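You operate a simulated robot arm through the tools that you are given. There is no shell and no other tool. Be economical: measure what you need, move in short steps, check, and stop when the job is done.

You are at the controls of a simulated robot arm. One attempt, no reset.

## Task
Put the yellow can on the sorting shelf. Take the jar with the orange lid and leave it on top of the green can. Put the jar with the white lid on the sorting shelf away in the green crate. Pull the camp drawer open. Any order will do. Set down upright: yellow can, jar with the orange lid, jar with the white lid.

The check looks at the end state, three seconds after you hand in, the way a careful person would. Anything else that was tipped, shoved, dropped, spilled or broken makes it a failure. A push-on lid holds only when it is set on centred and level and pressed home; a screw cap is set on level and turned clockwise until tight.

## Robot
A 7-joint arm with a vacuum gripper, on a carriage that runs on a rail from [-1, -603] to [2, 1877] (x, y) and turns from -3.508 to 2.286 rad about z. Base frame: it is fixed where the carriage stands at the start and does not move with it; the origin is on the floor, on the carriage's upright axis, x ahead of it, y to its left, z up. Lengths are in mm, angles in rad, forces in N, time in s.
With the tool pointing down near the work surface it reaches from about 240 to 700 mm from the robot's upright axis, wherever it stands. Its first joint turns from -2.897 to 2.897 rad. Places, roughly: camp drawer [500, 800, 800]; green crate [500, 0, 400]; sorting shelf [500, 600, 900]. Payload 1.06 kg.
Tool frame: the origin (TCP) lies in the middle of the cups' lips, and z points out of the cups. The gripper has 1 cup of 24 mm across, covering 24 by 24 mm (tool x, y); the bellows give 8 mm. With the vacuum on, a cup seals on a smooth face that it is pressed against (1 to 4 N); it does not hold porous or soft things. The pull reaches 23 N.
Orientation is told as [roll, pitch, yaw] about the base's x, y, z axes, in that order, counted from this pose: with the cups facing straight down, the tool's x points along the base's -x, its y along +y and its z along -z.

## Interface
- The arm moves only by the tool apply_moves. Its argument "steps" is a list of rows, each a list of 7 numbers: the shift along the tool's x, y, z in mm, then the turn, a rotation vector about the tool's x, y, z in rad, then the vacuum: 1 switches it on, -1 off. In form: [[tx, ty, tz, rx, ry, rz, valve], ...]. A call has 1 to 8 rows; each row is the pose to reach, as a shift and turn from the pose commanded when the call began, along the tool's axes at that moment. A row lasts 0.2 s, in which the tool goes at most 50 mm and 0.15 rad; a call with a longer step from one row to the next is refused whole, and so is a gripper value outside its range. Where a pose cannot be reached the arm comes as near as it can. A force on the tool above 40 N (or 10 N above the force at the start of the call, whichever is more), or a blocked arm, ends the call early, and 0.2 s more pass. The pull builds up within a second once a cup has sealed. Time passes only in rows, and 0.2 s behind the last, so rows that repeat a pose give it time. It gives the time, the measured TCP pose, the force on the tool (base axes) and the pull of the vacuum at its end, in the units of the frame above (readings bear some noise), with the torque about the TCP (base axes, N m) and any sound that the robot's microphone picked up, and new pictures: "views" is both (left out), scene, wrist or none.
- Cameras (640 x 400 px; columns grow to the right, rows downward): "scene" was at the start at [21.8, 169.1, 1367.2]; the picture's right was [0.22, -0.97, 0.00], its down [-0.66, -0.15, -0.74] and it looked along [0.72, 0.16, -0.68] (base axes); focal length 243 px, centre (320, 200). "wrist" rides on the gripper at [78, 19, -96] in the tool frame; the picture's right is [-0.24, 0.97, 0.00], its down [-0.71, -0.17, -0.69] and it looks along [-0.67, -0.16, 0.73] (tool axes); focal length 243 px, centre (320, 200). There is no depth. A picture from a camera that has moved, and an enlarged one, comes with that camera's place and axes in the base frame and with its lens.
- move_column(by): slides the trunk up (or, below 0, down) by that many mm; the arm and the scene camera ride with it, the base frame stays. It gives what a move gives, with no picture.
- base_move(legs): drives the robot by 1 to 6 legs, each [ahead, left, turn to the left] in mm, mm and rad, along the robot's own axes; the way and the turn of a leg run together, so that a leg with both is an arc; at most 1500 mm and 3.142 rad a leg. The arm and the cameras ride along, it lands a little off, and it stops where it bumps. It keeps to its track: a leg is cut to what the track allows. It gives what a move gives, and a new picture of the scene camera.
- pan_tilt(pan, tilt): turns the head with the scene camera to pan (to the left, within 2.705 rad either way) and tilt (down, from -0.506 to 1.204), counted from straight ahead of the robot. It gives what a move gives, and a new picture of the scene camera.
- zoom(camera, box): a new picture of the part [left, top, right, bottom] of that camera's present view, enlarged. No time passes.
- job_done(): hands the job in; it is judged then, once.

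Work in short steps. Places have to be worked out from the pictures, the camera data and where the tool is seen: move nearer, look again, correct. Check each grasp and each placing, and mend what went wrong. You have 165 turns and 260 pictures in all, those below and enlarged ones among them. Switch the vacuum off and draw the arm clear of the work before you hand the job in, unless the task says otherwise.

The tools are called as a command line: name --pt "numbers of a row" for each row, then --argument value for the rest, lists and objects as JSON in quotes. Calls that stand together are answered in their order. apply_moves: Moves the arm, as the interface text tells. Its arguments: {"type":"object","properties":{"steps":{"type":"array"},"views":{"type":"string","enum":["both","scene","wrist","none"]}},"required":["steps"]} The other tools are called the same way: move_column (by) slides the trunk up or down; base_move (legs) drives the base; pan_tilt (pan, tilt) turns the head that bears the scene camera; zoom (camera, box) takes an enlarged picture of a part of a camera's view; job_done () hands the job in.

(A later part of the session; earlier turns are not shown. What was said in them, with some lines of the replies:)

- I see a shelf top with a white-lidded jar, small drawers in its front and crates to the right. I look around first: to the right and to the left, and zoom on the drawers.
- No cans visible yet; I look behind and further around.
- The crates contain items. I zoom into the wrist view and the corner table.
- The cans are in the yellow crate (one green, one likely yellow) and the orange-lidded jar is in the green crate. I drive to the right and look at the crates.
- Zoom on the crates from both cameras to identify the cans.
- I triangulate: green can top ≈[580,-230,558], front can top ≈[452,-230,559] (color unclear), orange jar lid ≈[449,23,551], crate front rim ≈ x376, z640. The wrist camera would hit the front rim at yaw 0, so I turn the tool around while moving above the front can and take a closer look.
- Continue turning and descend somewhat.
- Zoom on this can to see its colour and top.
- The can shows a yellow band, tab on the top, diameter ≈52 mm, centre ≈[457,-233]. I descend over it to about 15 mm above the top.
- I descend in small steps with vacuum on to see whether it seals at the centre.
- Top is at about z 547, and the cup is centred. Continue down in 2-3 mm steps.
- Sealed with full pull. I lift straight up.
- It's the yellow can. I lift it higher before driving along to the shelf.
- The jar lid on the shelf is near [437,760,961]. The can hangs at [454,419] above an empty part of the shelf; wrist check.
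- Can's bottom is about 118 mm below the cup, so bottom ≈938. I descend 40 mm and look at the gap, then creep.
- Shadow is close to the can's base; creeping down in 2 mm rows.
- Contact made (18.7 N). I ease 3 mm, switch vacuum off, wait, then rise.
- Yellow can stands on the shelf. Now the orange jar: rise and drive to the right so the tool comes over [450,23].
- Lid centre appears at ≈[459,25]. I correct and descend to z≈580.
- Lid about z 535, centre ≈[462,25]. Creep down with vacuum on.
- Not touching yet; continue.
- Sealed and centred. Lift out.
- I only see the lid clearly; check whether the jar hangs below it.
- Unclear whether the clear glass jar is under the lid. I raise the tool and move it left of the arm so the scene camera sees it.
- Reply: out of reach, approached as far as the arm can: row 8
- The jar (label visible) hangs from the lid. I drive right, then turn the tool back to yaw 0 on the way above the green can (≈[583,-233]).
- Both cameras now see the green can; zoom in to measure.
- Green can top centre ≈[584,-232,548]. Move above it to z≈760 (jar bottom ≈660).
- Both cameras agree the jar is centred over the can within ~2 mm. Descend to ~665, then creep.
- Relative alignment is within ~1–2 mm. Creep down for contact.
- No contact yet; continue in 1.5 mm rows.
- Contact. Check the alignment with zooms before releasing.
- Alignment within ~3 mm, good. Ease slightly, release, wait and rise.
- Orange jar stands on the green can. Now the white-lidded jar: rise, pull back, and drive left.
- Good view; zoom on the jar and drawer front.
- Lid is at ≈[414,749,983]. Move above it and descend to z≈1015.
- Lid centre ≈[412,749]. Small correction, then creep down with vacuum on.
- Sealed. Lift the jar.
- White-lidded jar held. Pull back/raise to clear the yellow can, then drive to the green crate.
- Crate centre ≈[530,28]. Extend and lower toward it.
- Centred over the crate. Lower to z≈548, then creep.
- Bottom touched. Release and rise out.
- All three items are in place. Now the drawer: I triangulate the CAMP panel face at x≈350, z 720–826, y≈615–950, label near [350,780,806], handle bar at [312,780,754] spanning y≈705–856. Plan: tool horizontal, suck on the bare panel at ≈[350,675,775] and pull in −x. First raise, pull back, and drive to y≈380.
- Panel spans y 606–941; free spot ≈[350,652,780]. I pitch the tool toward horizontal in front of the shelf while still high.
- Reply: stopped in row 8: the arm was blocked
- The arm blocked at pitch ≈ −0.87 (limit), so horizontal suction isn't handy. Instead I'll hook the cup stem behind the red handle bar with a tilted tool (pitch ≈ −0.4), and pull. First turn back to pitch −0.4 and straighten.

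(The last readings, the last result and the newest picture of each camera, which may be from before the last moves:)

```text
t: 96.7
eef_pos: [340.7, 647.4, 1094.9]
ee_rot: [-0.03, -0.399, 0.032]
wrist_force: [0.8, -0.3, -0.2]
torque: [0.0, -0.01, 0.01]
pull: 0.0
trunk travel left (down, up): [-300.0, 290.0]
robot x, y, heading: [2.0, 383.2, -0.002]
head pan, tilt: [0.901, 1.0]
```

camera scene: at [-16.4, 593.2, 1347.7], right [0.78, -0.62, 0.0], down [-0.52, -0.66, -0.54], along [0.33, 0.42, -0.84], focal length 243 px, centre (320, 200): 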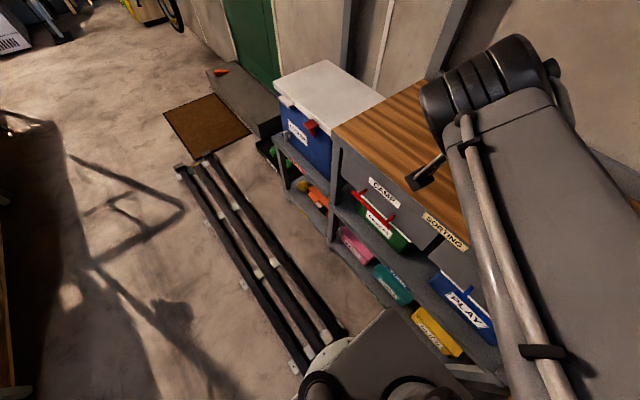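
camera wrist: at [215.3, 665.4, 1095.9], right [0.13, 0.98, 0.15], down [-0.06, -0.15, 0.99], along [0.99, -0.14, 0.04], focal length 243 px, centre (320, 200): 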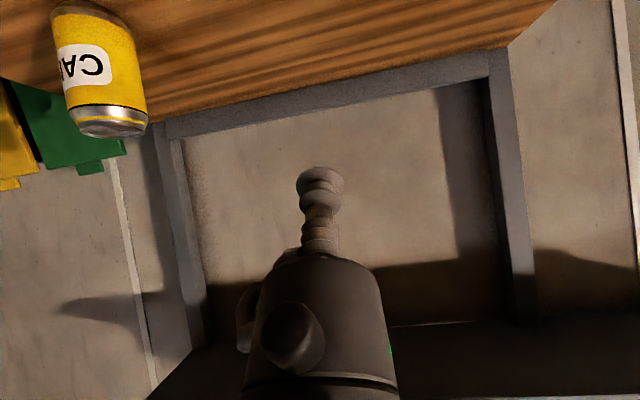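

Now move to a staging point in front of the drawer, [240,780,900], straightening small roll/yaw.

apply_moves --pt "28 22 23 -0.003 0 0.007 -1" --pt "56 44 47 -0.005 0 0.014 -1" --pt "84 66 70 -0.008 0 0.02 -1" --pt "112 88 94 -0.01 0 0.027 -1" --pt "140 110 117 -0.013 0 0.034 -1" --pt "168.6 132.6 140.4 -0.015 0 0.041 -1" --views "both"

```text
t: 98.1
eef_pos: [236.6, 777.0, 897.3]
ee_rot: [0.004, -0.401, -0.013]
wrist_force: [-0.3, 0.2, 0.8]
torque: [0.0, -0.01, 0.03]
pull: 0.2
trunk travel left (down, up): [-300.0, 290.0]
robot x, y, heading: [3.1, 388.3, 0.003]
head pan, tilt: [0.901, 1.0]
camera scene: at [-16.3, 593.3, 1347.3], right [0.78, -0.62, 0.0], down [-0.52, -0.66, -0.54], along [0.33, 0.42, -0.84], focal length 243 px, centre (320, 200)
camera wrist: at [126.2, 796.0, 953.6], right [0.23, 0.97, 0.1], down [0.38, -0.18, 0.91], along [0.9, -0.17, -0.41], focal length 243 px, centre (320, 200)
```

scene: 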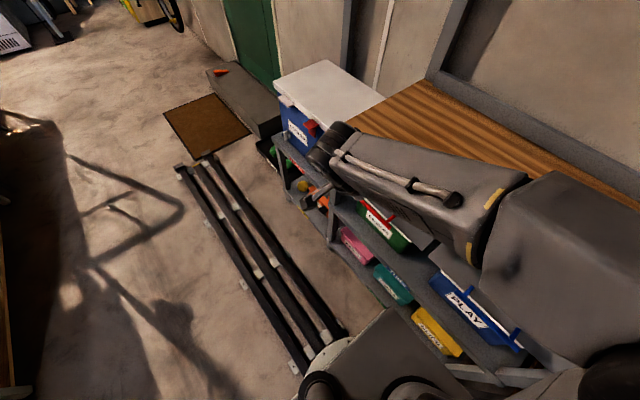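
wrist: 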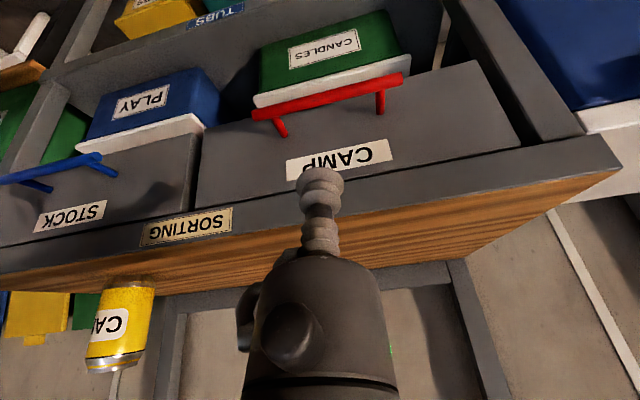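

From the wrist view: handle bar ≈ x 312–319, z 747–755, panel ≈ x 350–354, so the cup (24 mm) just fits the gap. I move the tip to [310,778,790] and take a closer look.

apply_moves --pt "-7 0 32 0 0 0 -1" --pt "-13 1 64 0 0 0 -1" --pt "-20 1 96 0 0 0 -1" --pt "-26 1 127 0 0 0 -1" --views "wrist"

zoom --camera "wrist" --box '[200, 60, 440, 230]'

```text
t: 99.1
eef_pos: [309.6, 774.1, 792.2]
ee_rot: [0.004, -0.4, -0.014]
wrist_force: [-0.3, 0.1, 0.4]
torque: [0.0, -0.02, 0.02]
pull: 0.0
trunk travel left (down, up): [-300.0, 290.0]
robot x, y, heading: [1.1, 391.9, 0.004]
head pan, tilt: [0.901, 1.0]
camera wrist: at [199.9, 795.5, 847.2], right [0.23, 0.97, 0.1], down [0.38, -0.18, 0.91], along [0.9, -0.17, -0.41], focal length 243 px, centre (320, 200)
```

wrist: 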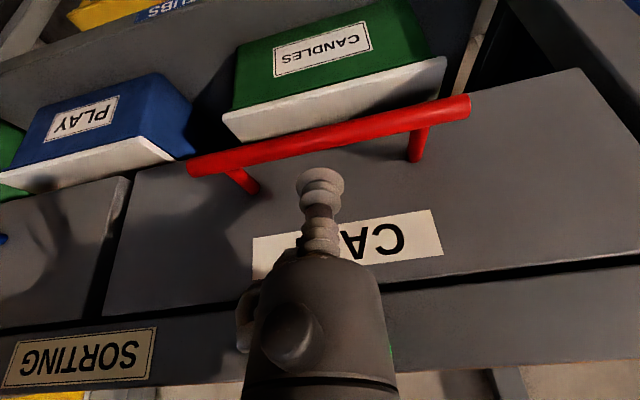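

```text
2.35 times, centred on (320, 145) of wrist
camera zoom: at [199.9, 795.5, 847.2], right [0.23, 0.97, 0.1], down [0.38, -0.18, 0.91], along [0.9, -0.17, -0.41], focal length 571 px, centre (320, 329)
```

zoom: 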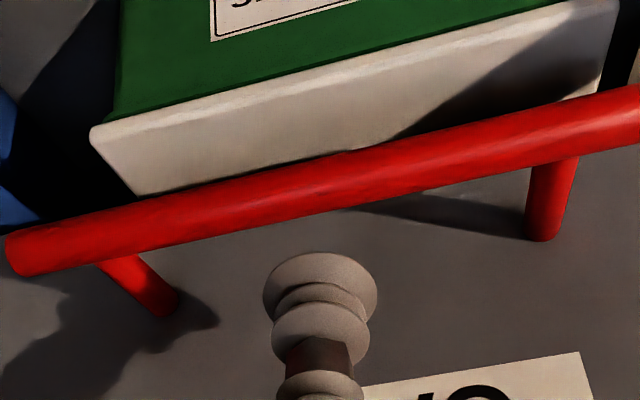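

The bar back is ≈ x 317 and the panel ≈ x 352. I shift the tip to x≈336 above the gap and check the force.

apply_moves --pt "-8 2 3.5 0 0 0 -1" --pt "-16 4 7 0 0 0 -1" --pt "-24.4 4 10.3 0 0 0 -1" --views "wrist"

zoom --camera "wrist" --box '[200, 60, 440, 230]'

```text
t: 99.9
eef_pos: [324.6, 779.3, 789.1]
ee_rot: [-0.003, -0.395, -0.002]
wrist_force: [-7.7, 0.9, -4.4]
torque: [-0.04, -0.46, 0.14]
pull: 0.0
trunk travel left (down, up): [-300.0, 290.0]
robot x, y, heading: [0.3, 387.0, 0.001]
head pan, tilt: [0.901, 1.0]
stopped in row 3: the force on the tool passed its limit (the readings are from after the stop); the commanded pose is now the measured one
camera wrist: at [215.1, 799.4, 845.0], right [0.22, 0.97, 0.09], down [0.39, -0.17, 0.9], along [0.89, -0.16, -0.42], focal length 243 px, centre (320, 200)
```

wrist: 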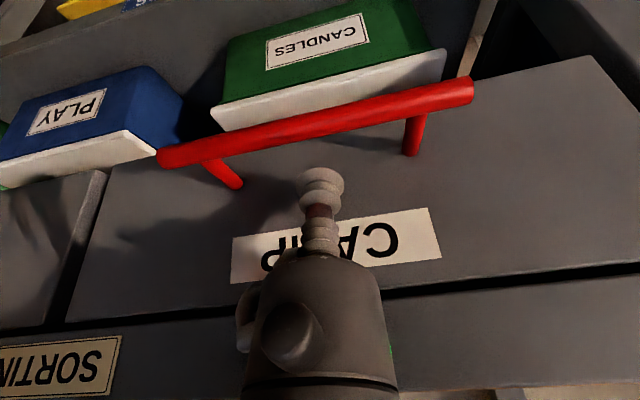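

```text
2.35 times, centred on (320, 145) of wrist
camera zoom: at [215.1, 799.4, 845.0], right [0.22, 0.97, 0.09], down [0.39, -0.17, 0.9], along [0.89, -0.16, -0.42], focal length 571 px, centre (320, 329)
```

zoom: 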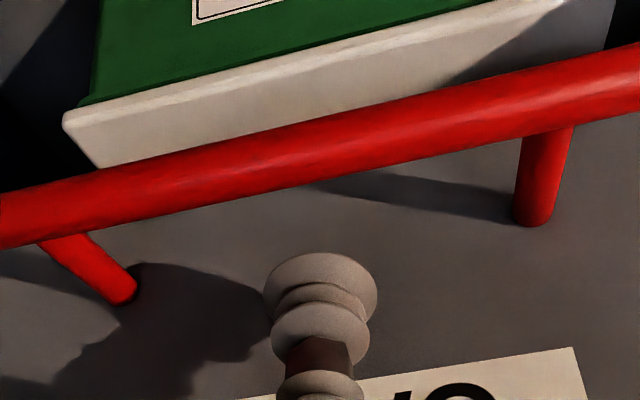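

The gripper body brushed the shelf's front apron (≈52 mm above the lips). I back off, tilt further to about −0.55, so the body clears the apron.

apply_moves --pt "14 0 -6 0 0 0 -1" --pt "14 0 -6 0 -0.08 0 -1" --pt "14 0 -6 0 -0.155 0 -1" --views "none"

```text
t: 100.7
eef_pos: [312.4, 779.3, 789.7]
ee_rot: [-0.003, -0.55, -0.006]
wrist_force: [-0.1, -0.5, 0.9]
torque: [0.02, -0.01, 0.0]
pull: 0.0
trunk travel left (down, up): [-300.0, 290.0]
robot x, y, heading: [2.0, 389.9, 0.002]
head pan, tilt: [0.901, 1.0]
```

Now slide to [330,779,772].

apply_moves --pt "-2 0 8 0 0 0 -1" --pt "-4 0 16 0 0 0 -1" --pt "-5.8 0 24.3 0 0 0 -1" --views "wrist"

zoom --camera "wrist" --box '[200, 60, 440, 230]'

```text
t: 101.5
eef_pos: [328.3, 779.6, 770.2]
ee_rot: [-0.002, -0.549, -0.003]
wrist_force: [0.1, -0.4, -1.1]
torque: [0.02, -0.02, 0.0]
pull: 0.1
trunk travel left (down, up): [-300.0, 290.0]
robot x, y, heading: [1.1, 388.4, 0.004]
head pan, tilt: [0.901, 1.0]
camera wrist: at [211.3, 799.5, 810.0], right [0.21, 0.97, 0.12], down [0.25, -0.17, 0.95], along [0.95, -0.17, -0.27], focal length 243 px, centre (320, 200)
```

wrist: 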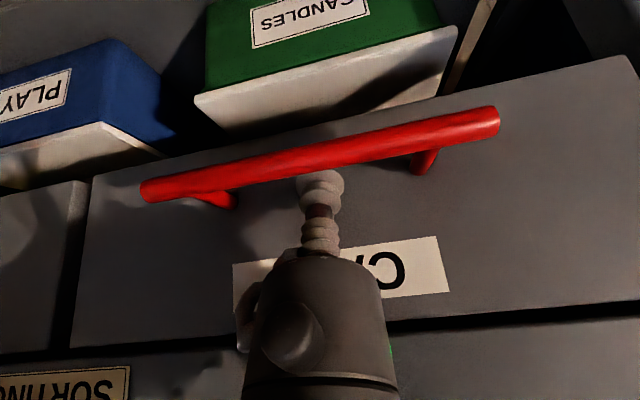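

```text
2.35 times, centred on (320, 145) of wrist
camera zoom: at [211.3, 799.5, 810.0], right [0.21, 0.97, 0.12], down [0.25, -0.17, 0.95], along [0.95, -0.17, -0.27], focal length 571 px, centre (320, 329)
```

zoom: 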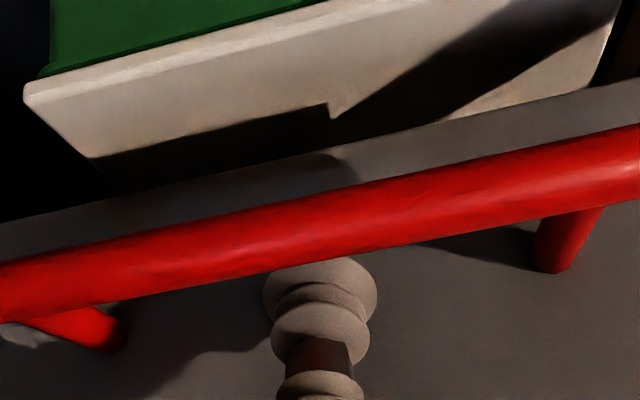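

The lip is starting to go behind the bar. Go on to [337,779,750] in small steps.

apply_moves --pt "0.7 0 5.5 0 0 0 -1" --pt "1.4 0 11 0 0 0 -1" --pt "2.1 0 16.5 0 0 0 -1" --pt "2.8 0 21.8 0 0 0 -1" --views "wrist"

zoom --camera "wrist" --box '[200, 60, 440, 230]'

```text
t: 102.5
eef_pos: [335.9, 779.1, 752.1]
ee_rot: [0.0, -0.548, -0.002]
wrist_force: [-16.0, -2.2, 4.4]
torque: [0.08, -0.34, -0.01]
pull: 0.1
trunk travel left (down, up): [-300.0, 290.0]
robot x, y, heading: [-0.3, 388.2, 0.0]
head pan, tilt: [0.901, 1.0]
camera wrist: at [218.0, 799.0, 790.8], right [0.2, 0.97, 0.12], down [0.25, -0.17, 0.95], along [0.95, -0.16, -0.27], focal length 243 px, centre (320, 200)
```

wrist: 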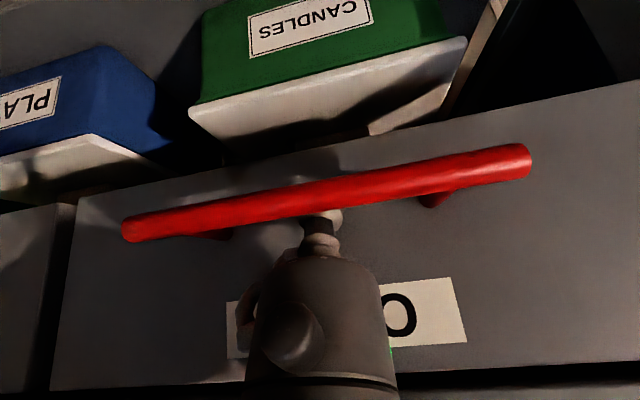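

```text
2.35 times, centred on (320, 145) of wrist
camera zoom: at [218.0, 799.0, 790.8], right [0.2, 0.97, 0.12], down [0.25, -0.17, 0.95], along [0.95, -0.16, -0.27], focal length 571 px, centre (320, 329)
```

zoom: 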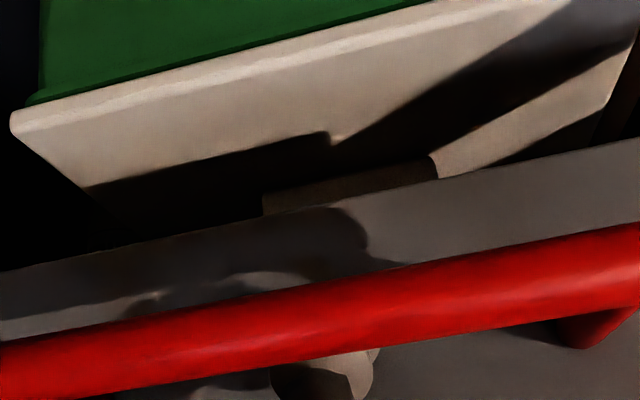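

The cup is behind the bar and touching the panel. Now pull in −x, gently at first.

apply_moves --pt "4.3 0 -2.6 0 0 0 -1" --pt "10.2 0 -6.3 0 0 0 -1" --pt "17 0 -10.4 0 0 0 -1" --pt "25.6 0 -15.7 0 0 0 -1" --pt "34 0 -21 0 0 0 -1" --pt "42.6 0 -26 0 0 0 -1" --views "both"

```text
t: 103.9
eef_pos: [288.3, 777.8, 750.7]
ee_rot: [-0.003, -0.55, -0.005]
wrist_force: [0.1, 0.2, -0.3]
torque: [0.02, 0.02, 0.02]
pull: 0.1
trunk travel left (down, up): [-300.0, 290.0]
robot x, y, heading: [-1.2, 388.8, 0.002]
head pan, tilt: [0.901, 1.0]
camera scene: at [-16.3, 593.3, 1347.2], right [0.79, -0.62, 0.0], down [-0.52, -0.66, -0.54], along [0.33, 0.42, -0.84], focal length 243 px, centre (320, 200)
camera wrist: at [170.9, 799.0, 789.2], right [0.2, 0.97, 0.12], down [0.25, -0.17, 0.95], along [0.95, -0.17, -0.27], focal length 243 px, centre (320, 200)
```

scene: 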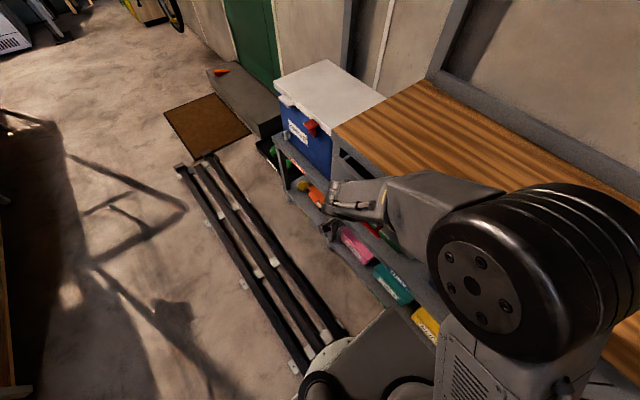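
wrist: 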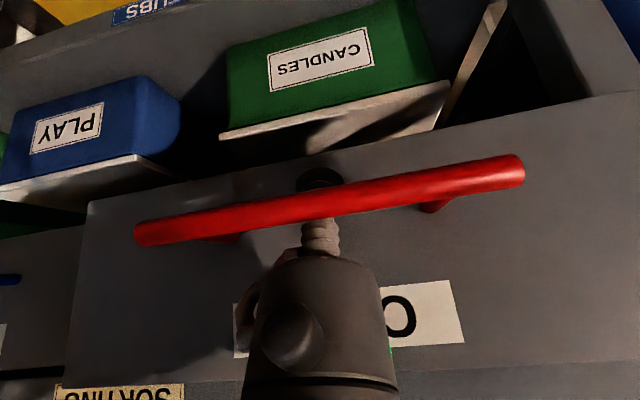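

The drawer is coming along (panel now ahead of its neighbour). Keep pulling.

apply_moves --pt "13 0 -8 0 0 0 -1" --pt "26 0 -16 0 0 0 -1" --pt "38 0 -23.5 0 0 0 -1" --pt "51 0 -31.4 0 0 0 -1" --pt "64 0 -39.2 0 0 0 -1" --pt "77 0 -47 0 0 0 -1" --pt "89.5 0 -55 0 0 0 -1" --pt "98 0 -60 0 0 0 -1" --views "both"

```text
t: 105.7
eef_pos: [172.2, 781.0, 750.6]
ee_rot: [-0.003, -0.549, -0.005]
wrist_force: [0.8, -0.3, -0.1]
torque: [0.02, 0.0, 0.03]
pull: 0.0
trunk travel left (down, up): [-300.0, 290.0]
robot x, y, heading: [0.2, 391.1, 0.004]
head pan, tilt: [0.901, 1.0]
camera scene: at [-16.3, 593.3, 1347.3], right [0.79, -0.62, 0.0], down [-0.52, -0.66, -0.54], along [0.33, 0.42, -0.84], focal length 243 px, centre (320, 200)
camera wrist: at [55.4, 800.4, 789.8], right [0.21, 0.97, 0.12], down [0.24, -0.17, 0.95], along [0.95, -0.17, -0.27], focal length 243 px, centre (320, 200)
```

scene: 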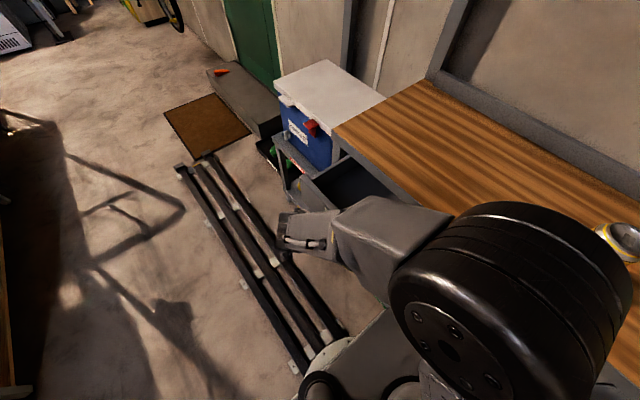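
wrist: 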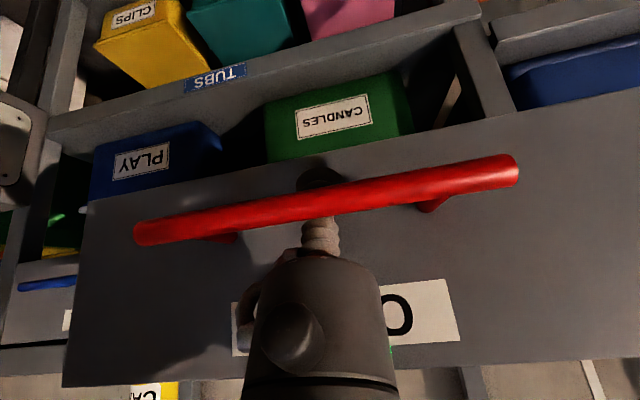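

Opened ~150 mm. Pull another ~60 mm.

apply_moves --pt "10 0 -6.3 0 0 0 -1" --pt "20.5 0 -12.5 0 0 0 -1" --pt "30.7 0 -18.8 0 0 0 -1" --pt "41 0 -25 0 0 0 -1" --pt "51 0 -31.4 0 0 0 -1" --pt "51 0 -31.4 0 0 0 -1" --views "wrist"

```text
t: 107.1
eef_pos: [112.0, 780.2, 752.1]
ee_rot: [-0.001, -0.55, -0.004]
wrist_force: [-0.2, 0.2, 0.3]
torque: [0.02, 0.02, -0.03]
pull: 0.1
trunk travel left (down, up): [-300.0, 290.0]
robot x, y, heading: [0.1, 389.0, 0.001]
head pan, tilt: [0.901, 1.0]
camera wrist: at [-5.3, 800.2, 790.6], right [0.21, 0.97, 0.12], down [0.24, -0.17, 0.95], along [0.95, -0.17, -0.27], focal length 243 px, centre (320, 200)
```

wrist: 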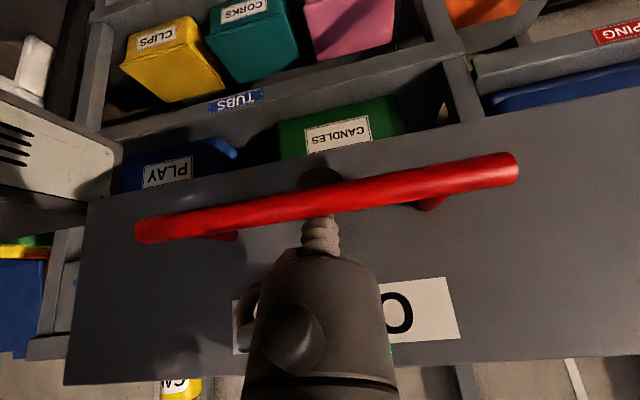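

Opened ~210 mm — enough. Free the hook: 4 mm forward, then withdraw along the tool axis and up.

apply_moves --pt "-3.4 0 2 0 0 0 -1" --pt "-3.4 0 -8 0 0 0 -1" --pt "-3.4 0 -20 0 0 0 -1" --pt "-3.4 0 -40 0 0 0 -1" --pt "-3.4 0 -70 0 0 0 -1" --pt "-3.4 0 -105 0 0 0 -1" --views "both"

```text
t: 108.5
eef_pos: [61.2, 779.6, 844.8]
ee_rot: [-0.002, -0.549, -0.003]
wrist_force: [-0.4, -0.3, -0.3]
torque: [-0.02, 0.02, -0.01]
pull: 0.0
trunk travel left (down, up): [-300.0, 290.0]
robot x, y, heading: [2.8, 390.6, 0.006]
head pan, tilt: [0.901, 1.0]
camera scene: at [-16.2, 593.4, 1347.2], right [0.79, -0.62, 0.0], down [-0.52, -0.66, -0.54], along [0.33, 0.42, -0.84], focal length 243 px, centre (320, 200)
camera wrist: at [-55.9, 800.9, 883.1], right [0.21, 0.97, 0.12], down [0.24, -0.17, 0.95], along [0.95, -0.17, -0.27], focal length 243 px, centre (320, 200)
```

scene: 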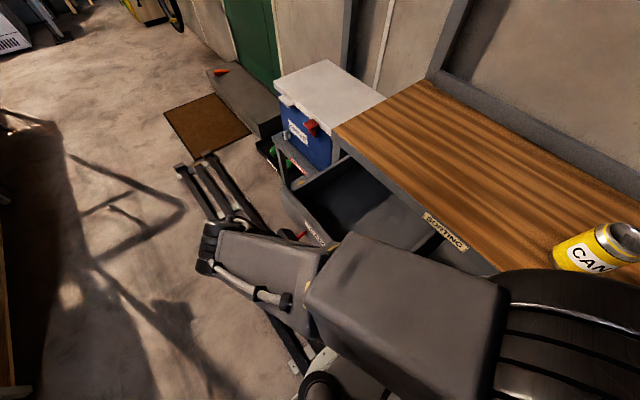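
wrist: 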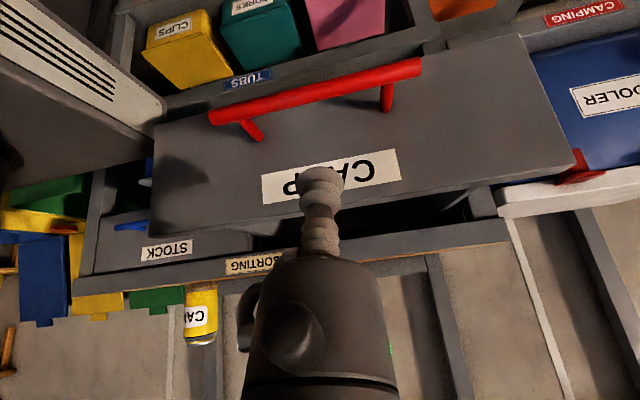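

Drawer is open and the tool is free. Raise the arm clear, then look over everything.

apply_moves --pt "-20 0 -32 0 0 0 -1" --pt "-40 0 -64 0 0 0 -1" --pt "-60 0 -96 0 0 0 -1" --pt "-78 0 -128 0 0 0 -1" --views "none"

pan_tilt --pan -0.3 --tilt 0.7

pan_tilt --pan 0.5 --tilt 0.9

```text
t: 109.5
eef_pos: [59.5, 779.1, 995.1]
ee_rot: [-0.003, -0.55, -0.003]
wrist_force: [1.8, 0.8, -0.3]
torque: [-0.01, -0.03, 0.01]
pull: 0.1
trunk travel left (down, up): [-300.0, 290.0]
robot x, y, heading: [0.9, 388.1, 0.004]
head pan, tilt: [0.901, 1.0]
```

```text
t: 110.9
eef_pos: [60.6, 778.2, 993.5]
ee_rot: [-0.001, -0.551, -0.003]
wrist_force: [0.4, 0.4, 0.4]
torque: [0.01, -0.02, -0.04]
pull: 0.1
trunk travel left (down, up): [-300.0, 290.0]
robot x, y, heading: [4.0, 384.4, 0.0]
head pan, tilt: [-0.3, 0.7]
camera scene: at [21.7, 513.7, 1370.6], right [-0.29, -0.96, 0.0], down [-0.62, 0.19, -0.76], along [0.73, -0.22, -0.64], focal length 243 px, centre (320, 200)
```

scene: 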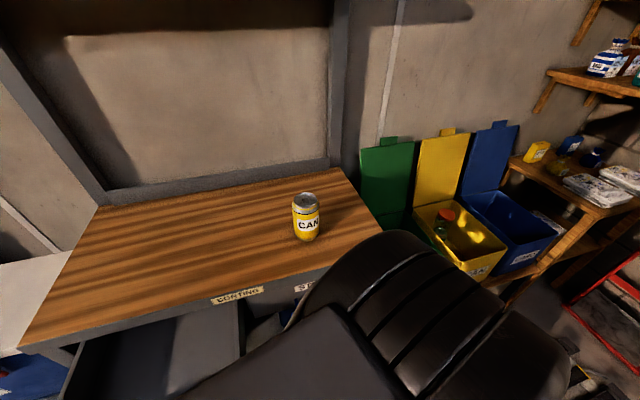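

```text
t: 112.0
eef_pos: [59.4, 779.0, 993.2]
ee_rot: [-0.002, -0.548, -0.002]
wrist_force: [-0.1, 0.9, -0.8]
torque: [0.03, -0.01, 0.01]
pull: 0.1
trunk travel left (down, up): [-300.0, 290.0]
robot x, y, heading: [-3.9, 386.6, 0.002]
head pan, tilt: [0.499, 0.901]
camera scene: at [6.7, 574.8, 1354.5], right [0.48, -0.88, 0.0], down [-0.69, -0.38, -0.62], along [0.54, 0.3, -0.78], focal length 243 px, centre (320, 200)
```

scene: 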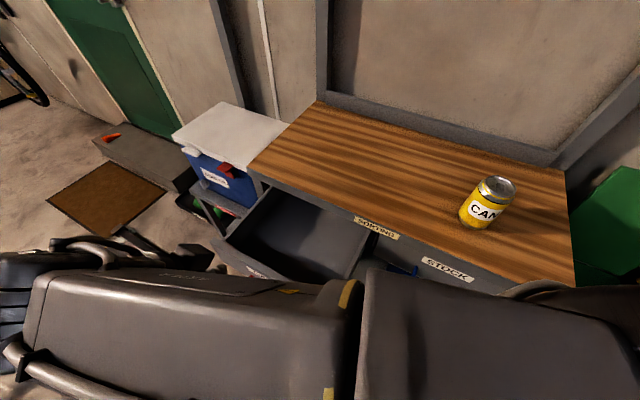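

The yellow can is upright on the shelf, the orange-lidded jar is on the green can, and the white-lidded jar is in the green crate. The drawer is open, the vacuum is off and the arm is clear, so I hand in.

job_done

```text
The job is handed in.
```

I finished all four parts of the task and handed the job in. I don't have the check's result.

- **Yellow can:** it stands upright on the sorting shelf.
- **Jar with the orange lid:** it stands upright on top of the green can, inside the yellow crate, about 3 mm off centre.
- **Jar with the white lid:** I set it down upright near the middle of the green crate.
- **Camp drawer:** it is open by about 210 mm. I hooked the gripper behind the handle and pulled, because the arm could not reach the angle for suction on the drawer front. While lining up, the gripper briefly touched the shelf's front edge. I saw nothing on the shelf move or fall.

The vacuum is off and the arm is clear of the work.
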